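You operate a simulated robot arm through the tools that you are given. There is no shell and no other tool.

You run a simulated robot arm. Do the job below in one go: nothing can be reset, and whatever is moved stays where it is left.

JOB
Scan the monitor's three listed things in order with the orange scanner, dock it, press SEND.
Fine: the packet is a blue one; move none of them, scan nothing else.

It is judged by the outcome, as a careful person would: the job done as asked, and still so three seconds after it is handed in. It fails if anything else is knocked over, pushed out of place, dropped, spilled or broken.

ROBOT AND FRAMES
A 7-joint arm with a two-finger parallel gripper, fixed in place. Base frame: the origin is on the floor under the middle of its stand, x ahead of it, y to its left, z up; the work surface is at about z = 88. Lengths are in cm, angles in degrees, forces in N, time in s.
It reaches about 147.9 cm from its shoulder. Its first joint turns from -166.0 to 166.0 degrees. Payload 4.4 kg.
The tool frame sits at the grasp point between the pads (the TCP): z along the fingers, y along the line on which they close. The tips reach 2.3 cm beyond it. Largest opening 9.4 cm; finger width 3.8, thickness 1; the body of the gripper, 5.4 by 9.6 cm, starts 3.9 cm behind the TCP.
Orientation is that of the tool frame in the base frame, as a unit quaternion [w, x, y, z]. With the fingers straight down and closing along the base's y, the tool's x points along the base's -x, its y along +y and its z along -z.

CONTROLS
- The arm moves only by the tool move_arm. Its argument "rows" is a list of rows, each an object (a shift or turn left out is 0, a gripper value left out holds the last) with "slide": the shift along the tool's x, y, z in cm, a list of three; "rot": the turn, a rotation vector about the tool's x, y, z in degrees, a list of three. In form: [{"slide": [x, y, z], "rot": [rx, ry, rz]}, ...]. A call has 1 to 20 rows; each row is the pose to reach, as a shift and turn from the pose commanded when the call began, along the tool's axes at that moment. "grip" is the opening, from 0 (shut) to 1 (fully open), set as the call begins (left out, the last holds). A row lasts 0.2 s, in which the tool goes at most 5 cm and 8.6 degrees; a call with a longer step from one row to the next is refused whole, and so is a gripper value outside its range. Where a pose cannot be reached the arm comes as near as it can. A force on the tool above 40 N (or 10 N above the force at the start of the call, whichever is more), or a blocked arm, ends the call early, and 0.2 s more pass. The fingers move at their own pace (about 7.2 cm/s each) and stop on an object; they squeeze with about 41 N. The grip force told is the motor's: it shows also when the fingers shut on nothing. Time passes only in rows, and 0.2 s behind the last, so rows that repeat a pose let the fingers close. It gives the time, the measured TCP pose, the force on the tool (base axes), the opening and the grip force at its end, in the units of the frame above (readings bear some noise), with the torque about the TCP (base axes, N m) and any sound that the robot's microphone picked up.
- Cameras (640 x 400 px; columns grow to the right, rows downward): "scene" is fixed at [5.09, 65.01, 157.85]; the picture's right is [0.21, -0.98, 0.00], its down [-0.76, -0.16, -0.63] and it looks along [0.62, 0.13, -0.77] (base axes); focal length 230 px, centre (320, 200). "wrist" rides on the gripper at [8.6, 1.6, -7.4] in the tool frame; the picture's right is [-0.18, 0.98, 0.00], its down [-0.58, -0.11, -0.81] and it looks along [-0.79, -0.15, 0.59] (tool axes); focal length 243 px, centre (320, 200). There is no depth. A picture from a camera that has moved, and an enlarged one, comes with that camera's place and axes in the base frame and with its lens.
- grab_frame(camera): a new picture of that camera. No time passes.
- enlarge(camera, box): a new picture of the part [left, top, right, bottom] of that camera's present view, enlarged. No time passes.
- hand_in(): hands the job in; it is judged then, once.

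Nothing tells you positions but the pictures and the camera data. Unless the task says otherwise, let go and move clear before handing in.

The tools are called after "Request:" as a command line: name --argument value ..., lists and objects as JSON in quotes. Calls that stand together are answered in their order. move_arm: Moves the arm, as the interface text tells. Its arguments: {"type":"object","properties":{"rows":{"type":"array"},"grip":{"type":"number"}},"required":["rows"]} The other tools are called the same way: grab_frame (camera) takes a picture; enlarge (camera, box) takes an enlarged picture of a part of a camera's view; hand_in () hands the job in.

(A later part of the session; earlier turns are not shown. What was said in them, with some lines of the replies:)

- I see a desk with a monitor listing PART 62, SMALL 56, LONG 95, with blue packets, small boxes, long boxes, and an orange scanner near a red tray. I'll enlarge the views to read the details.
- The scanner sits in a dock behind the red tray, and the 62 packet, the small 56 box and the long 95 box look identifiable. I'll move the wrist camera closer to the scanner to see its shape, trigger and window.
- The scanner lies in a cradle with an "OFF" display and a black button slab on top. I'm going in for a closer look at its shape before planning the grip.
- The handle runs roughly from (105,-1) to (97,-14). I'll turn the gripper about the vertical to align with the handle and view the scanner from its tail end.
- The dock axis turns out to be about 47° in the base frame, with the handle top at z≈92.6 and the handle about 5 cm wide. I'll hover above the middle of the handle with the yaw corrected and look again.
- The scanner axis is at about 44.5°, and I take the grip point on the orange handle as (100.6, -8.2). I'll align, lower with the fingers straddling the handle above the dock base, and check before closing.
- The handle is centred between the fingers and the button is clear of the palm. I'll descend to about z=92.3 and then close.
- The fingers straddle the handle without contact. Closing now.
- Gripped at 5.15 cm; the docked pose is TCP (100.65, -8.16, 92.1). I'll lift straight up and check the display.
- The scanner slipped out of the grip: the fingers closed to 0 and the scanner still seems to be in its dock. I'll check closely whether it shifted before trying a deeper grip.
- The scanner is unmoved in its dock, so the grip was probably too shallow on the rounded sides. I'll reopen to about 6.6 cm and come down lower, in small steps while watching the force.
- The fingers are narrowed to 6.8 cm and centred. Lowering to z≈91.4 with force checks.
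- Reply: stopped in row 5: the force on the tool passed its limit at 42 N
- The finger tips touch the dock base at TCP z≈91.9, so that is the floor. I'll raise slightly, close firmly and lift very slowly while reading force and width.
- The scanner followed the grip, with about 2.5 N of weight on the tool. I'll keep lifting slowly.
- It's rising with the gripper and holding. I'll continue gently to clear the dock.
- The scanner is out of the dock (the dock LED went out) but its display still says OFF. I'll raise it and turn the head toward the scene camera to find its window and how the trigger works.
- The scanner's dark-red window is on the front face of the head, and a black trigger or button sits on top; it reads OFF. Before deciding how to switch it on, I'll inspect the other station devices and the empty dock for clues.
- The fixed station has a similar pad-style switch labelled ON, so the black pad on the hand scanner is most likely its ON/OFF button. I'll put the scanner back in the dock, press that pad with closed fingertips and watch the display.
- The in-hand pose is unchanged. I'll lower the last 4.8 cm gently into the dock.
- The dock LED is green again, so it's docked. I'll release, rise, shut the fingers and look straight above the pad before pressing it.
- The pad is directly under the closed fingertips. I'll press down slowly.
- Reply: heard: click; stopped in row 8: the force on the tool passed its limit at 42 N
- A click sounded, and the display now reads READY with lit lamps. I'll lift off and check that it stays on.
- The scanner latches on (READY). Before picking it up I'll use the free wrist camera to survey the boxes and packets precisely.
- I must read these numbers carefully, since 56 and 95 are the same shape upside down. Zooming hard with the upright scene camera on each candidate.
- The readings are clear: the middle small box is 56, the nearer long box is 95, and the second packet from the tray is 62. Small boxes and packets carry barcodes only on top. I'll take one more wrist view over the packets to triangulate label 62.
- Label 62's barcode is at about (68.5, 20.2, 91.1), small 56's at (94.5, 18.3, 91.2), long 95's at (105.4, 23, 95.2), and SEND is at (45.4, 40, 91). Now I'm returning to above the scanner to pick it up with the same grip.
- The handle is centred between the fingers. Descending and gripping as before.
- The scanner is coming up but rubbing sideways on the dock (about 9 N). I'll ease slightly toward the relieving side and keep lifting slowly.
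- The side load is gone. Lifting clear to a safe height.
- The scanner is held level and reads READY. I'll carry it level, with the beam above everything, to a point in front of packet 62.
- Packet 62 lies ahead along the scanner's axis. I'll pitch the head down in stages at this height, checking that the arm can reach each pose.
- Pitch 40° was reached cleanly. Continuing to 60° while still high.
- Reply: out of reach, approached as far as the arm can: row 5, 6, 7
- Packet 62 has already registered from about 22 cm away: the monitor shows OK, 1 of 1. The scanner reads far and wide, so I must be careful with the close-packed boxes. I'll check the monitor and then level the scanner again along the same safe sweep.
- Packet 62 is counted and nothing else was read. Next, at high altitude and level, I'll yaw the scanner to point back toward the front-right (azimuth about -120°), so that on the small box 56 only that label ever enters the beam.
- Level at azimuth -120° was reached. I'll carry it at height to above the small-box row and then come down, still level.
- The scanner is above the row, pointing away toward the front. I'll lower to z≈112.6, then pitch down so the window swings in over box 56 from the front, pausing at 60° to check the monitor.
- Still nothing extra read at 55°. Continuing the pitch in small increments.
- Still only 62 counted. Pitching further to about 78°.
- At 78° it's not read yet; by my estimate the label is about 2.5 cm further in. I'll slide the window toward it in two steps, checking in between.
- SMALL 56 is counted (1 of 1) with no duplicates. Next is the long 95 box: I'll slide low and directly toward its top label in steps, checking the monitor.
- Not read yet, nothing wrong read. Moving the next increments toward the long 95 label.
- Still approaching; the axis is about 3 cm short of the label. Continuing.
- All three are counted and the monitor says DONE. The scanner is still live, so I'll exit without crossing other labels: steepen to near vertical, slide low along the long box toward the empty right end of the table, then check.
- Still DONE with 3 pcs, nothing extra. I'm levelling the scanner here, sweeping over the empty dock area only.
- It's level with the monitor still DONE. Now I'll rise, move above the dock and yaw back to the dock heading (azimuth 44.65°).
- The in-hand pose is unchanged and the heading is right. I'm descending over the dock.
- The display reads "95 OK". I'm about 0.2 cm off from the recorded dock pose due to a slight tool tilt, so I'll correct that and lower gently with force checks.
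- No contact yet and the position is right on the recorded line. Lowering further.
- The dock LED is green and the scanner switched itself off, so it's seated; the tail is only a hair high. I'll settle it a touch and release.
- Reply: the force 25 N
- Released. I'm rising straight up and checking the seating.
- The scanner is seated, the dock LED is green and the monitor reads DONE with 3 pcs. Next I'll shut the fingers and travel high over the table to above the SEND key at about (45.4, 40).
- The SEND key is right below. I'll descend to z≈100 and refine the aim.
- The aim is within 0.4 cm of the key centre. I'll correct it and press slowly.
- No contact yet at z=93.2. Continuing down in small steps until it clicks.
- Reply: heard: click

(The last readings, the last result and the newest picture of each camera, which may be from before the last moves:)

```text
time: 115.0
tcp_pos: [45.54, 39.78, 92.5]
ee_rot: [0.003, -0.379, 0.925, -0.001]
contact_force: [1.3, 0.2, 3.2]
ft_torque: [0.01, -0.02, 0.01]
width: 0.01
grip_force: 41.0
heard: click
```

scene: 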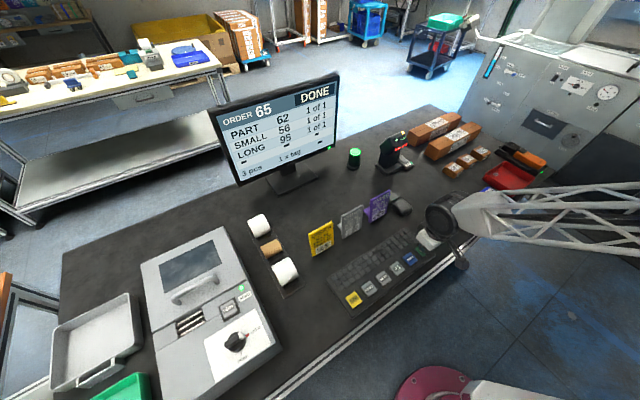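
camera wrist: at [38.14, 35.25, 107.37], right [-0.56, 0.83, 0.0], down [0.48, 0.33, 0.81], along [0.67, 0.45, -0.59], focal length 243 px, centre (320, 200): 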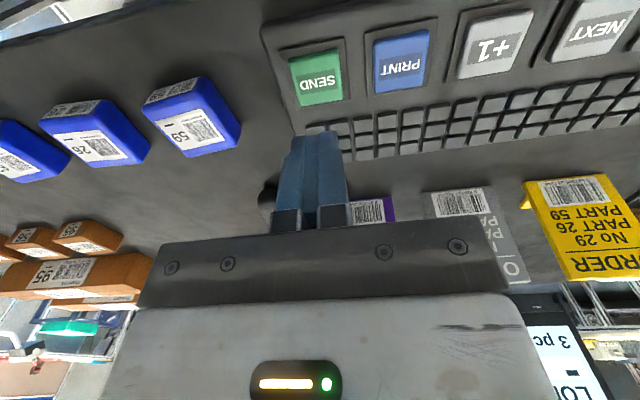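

A click was heard. I'll check the monitor to see whether SEND registered and then lift straight off.

Request:
enlarge --camera "scene" --box '[200, 70, 370, 190]'

Request:
move_arm --rows '[{"slide": [0, 0, -0.8]}, {"slide": [0, 0, -2.5]}, {"slide": [0, 0, -5.5]}, {"slide": [0, 0, -9]}, {"slide": [0, 0, -13]}, {"slide": [0, 0, -17]}, {"slide": [0, 0, -21]}, {"slide": [0, 0, -24]}]'

Request:
grab_frame --camera "scene"

Request:
enlarge --camera "scene" --box '[200, 70, 370, 190]'

Request:
enlarge --camera "scene" --box '[420, 100, 560, 230]'

```text
3.33 times, centred on (285, 130) of scene
camera zoom: at [5.09, 65.01, 157.85], right [0.21, -0.98, 0.0], down [-0.76, -0.16, -0.63], along [0.62, 0.13, -0.77], focal length 767 px, centre (437, 433)
```

zoom: 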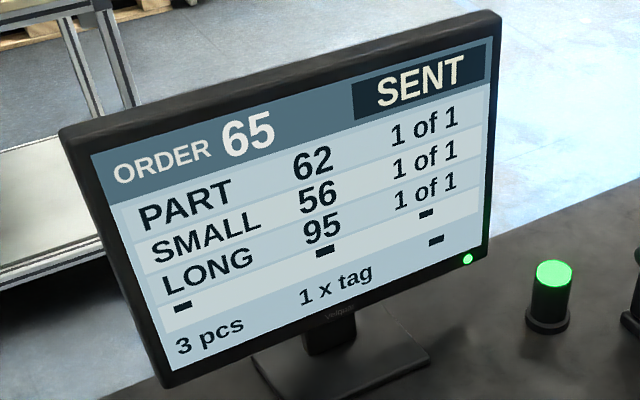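

```text
time: 116.8
tcp_pos: [45.19, 39.8, 116.47]
ee_rot: [0.003, -0.379, 0.925, -0.001]
contact_force: [0.4, 0.2, 0.2]
ft_torque: [-0.02, -0.02, -0.02]
width: 0.02
grip_force: 40.9
```

```text
taken
```

scene: 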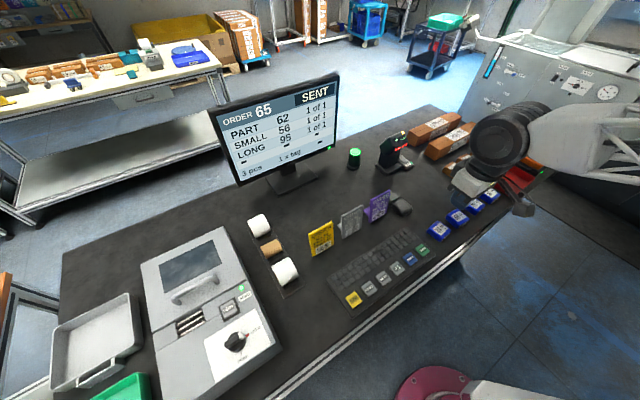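

```text
3.33 times, centred on (285, 130) of scene
camera zoom: at [5.09, 65.01, 157.85], right [0.21, -0.98, 0.0], down [-0.76, -0.16, -0.63], along [0.62, 0.13, -0.77], focal length 767 px, centre (437, 433)
```

zoom: 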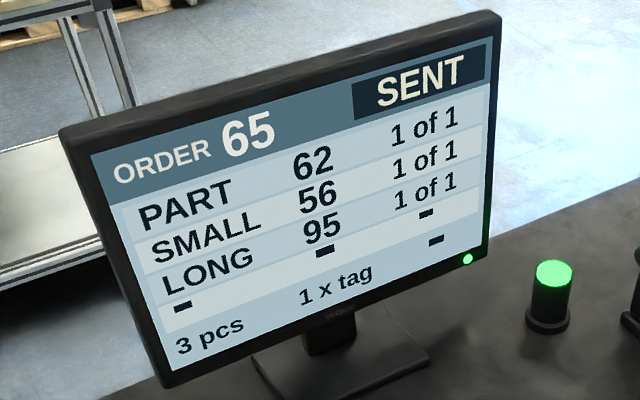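

```text
3.08 times, centred on (490, 165) of scene
camera zoom: at [5.09, 65.01, 157.85], right [0.21, -0.98, 0.0], down [-0.76, -0.16, -0.63], along [0.62, 0.13, -0.77], focal length 708 px, centre (-203, 308)
```

zoom: 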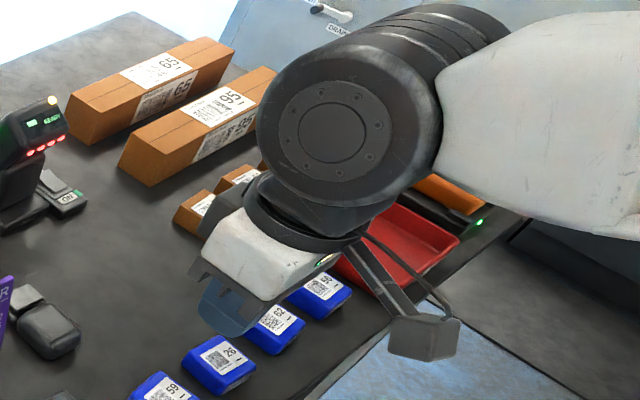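

The monitor shows SENT with 62, 56 and 95 each at 1 of 1 and 3 pcs. The scanner is docked with its LED green, the items look to be where they were, and the arm is clear, so I'm handing in.

Request:
hand_in

```text
The job is handed in.
```

The job is finished and handed in, and the monitor shows SENT for order 65. The blue packet 62, small box 56 and long box 95 were scanned in that order, each at 1 of 1 with 3 pcs in total. No wrong or duplicate reads showed at any check.

- **Scanner:** It started switched off, so I pressed its top button once in the dock to turn it on. It is now back in the dock with the green light on, and it switched itself off when docked.
- **First grip:** On my first lift the fingers slipped off the scanner. It stayed in the dock, unmoved, and the second, slightly lower grip held.
- **Items:** The packets, boxes, red tray and order tags were not touched and look unmoved in the pictures. The arm was clear of everything when I handed in.
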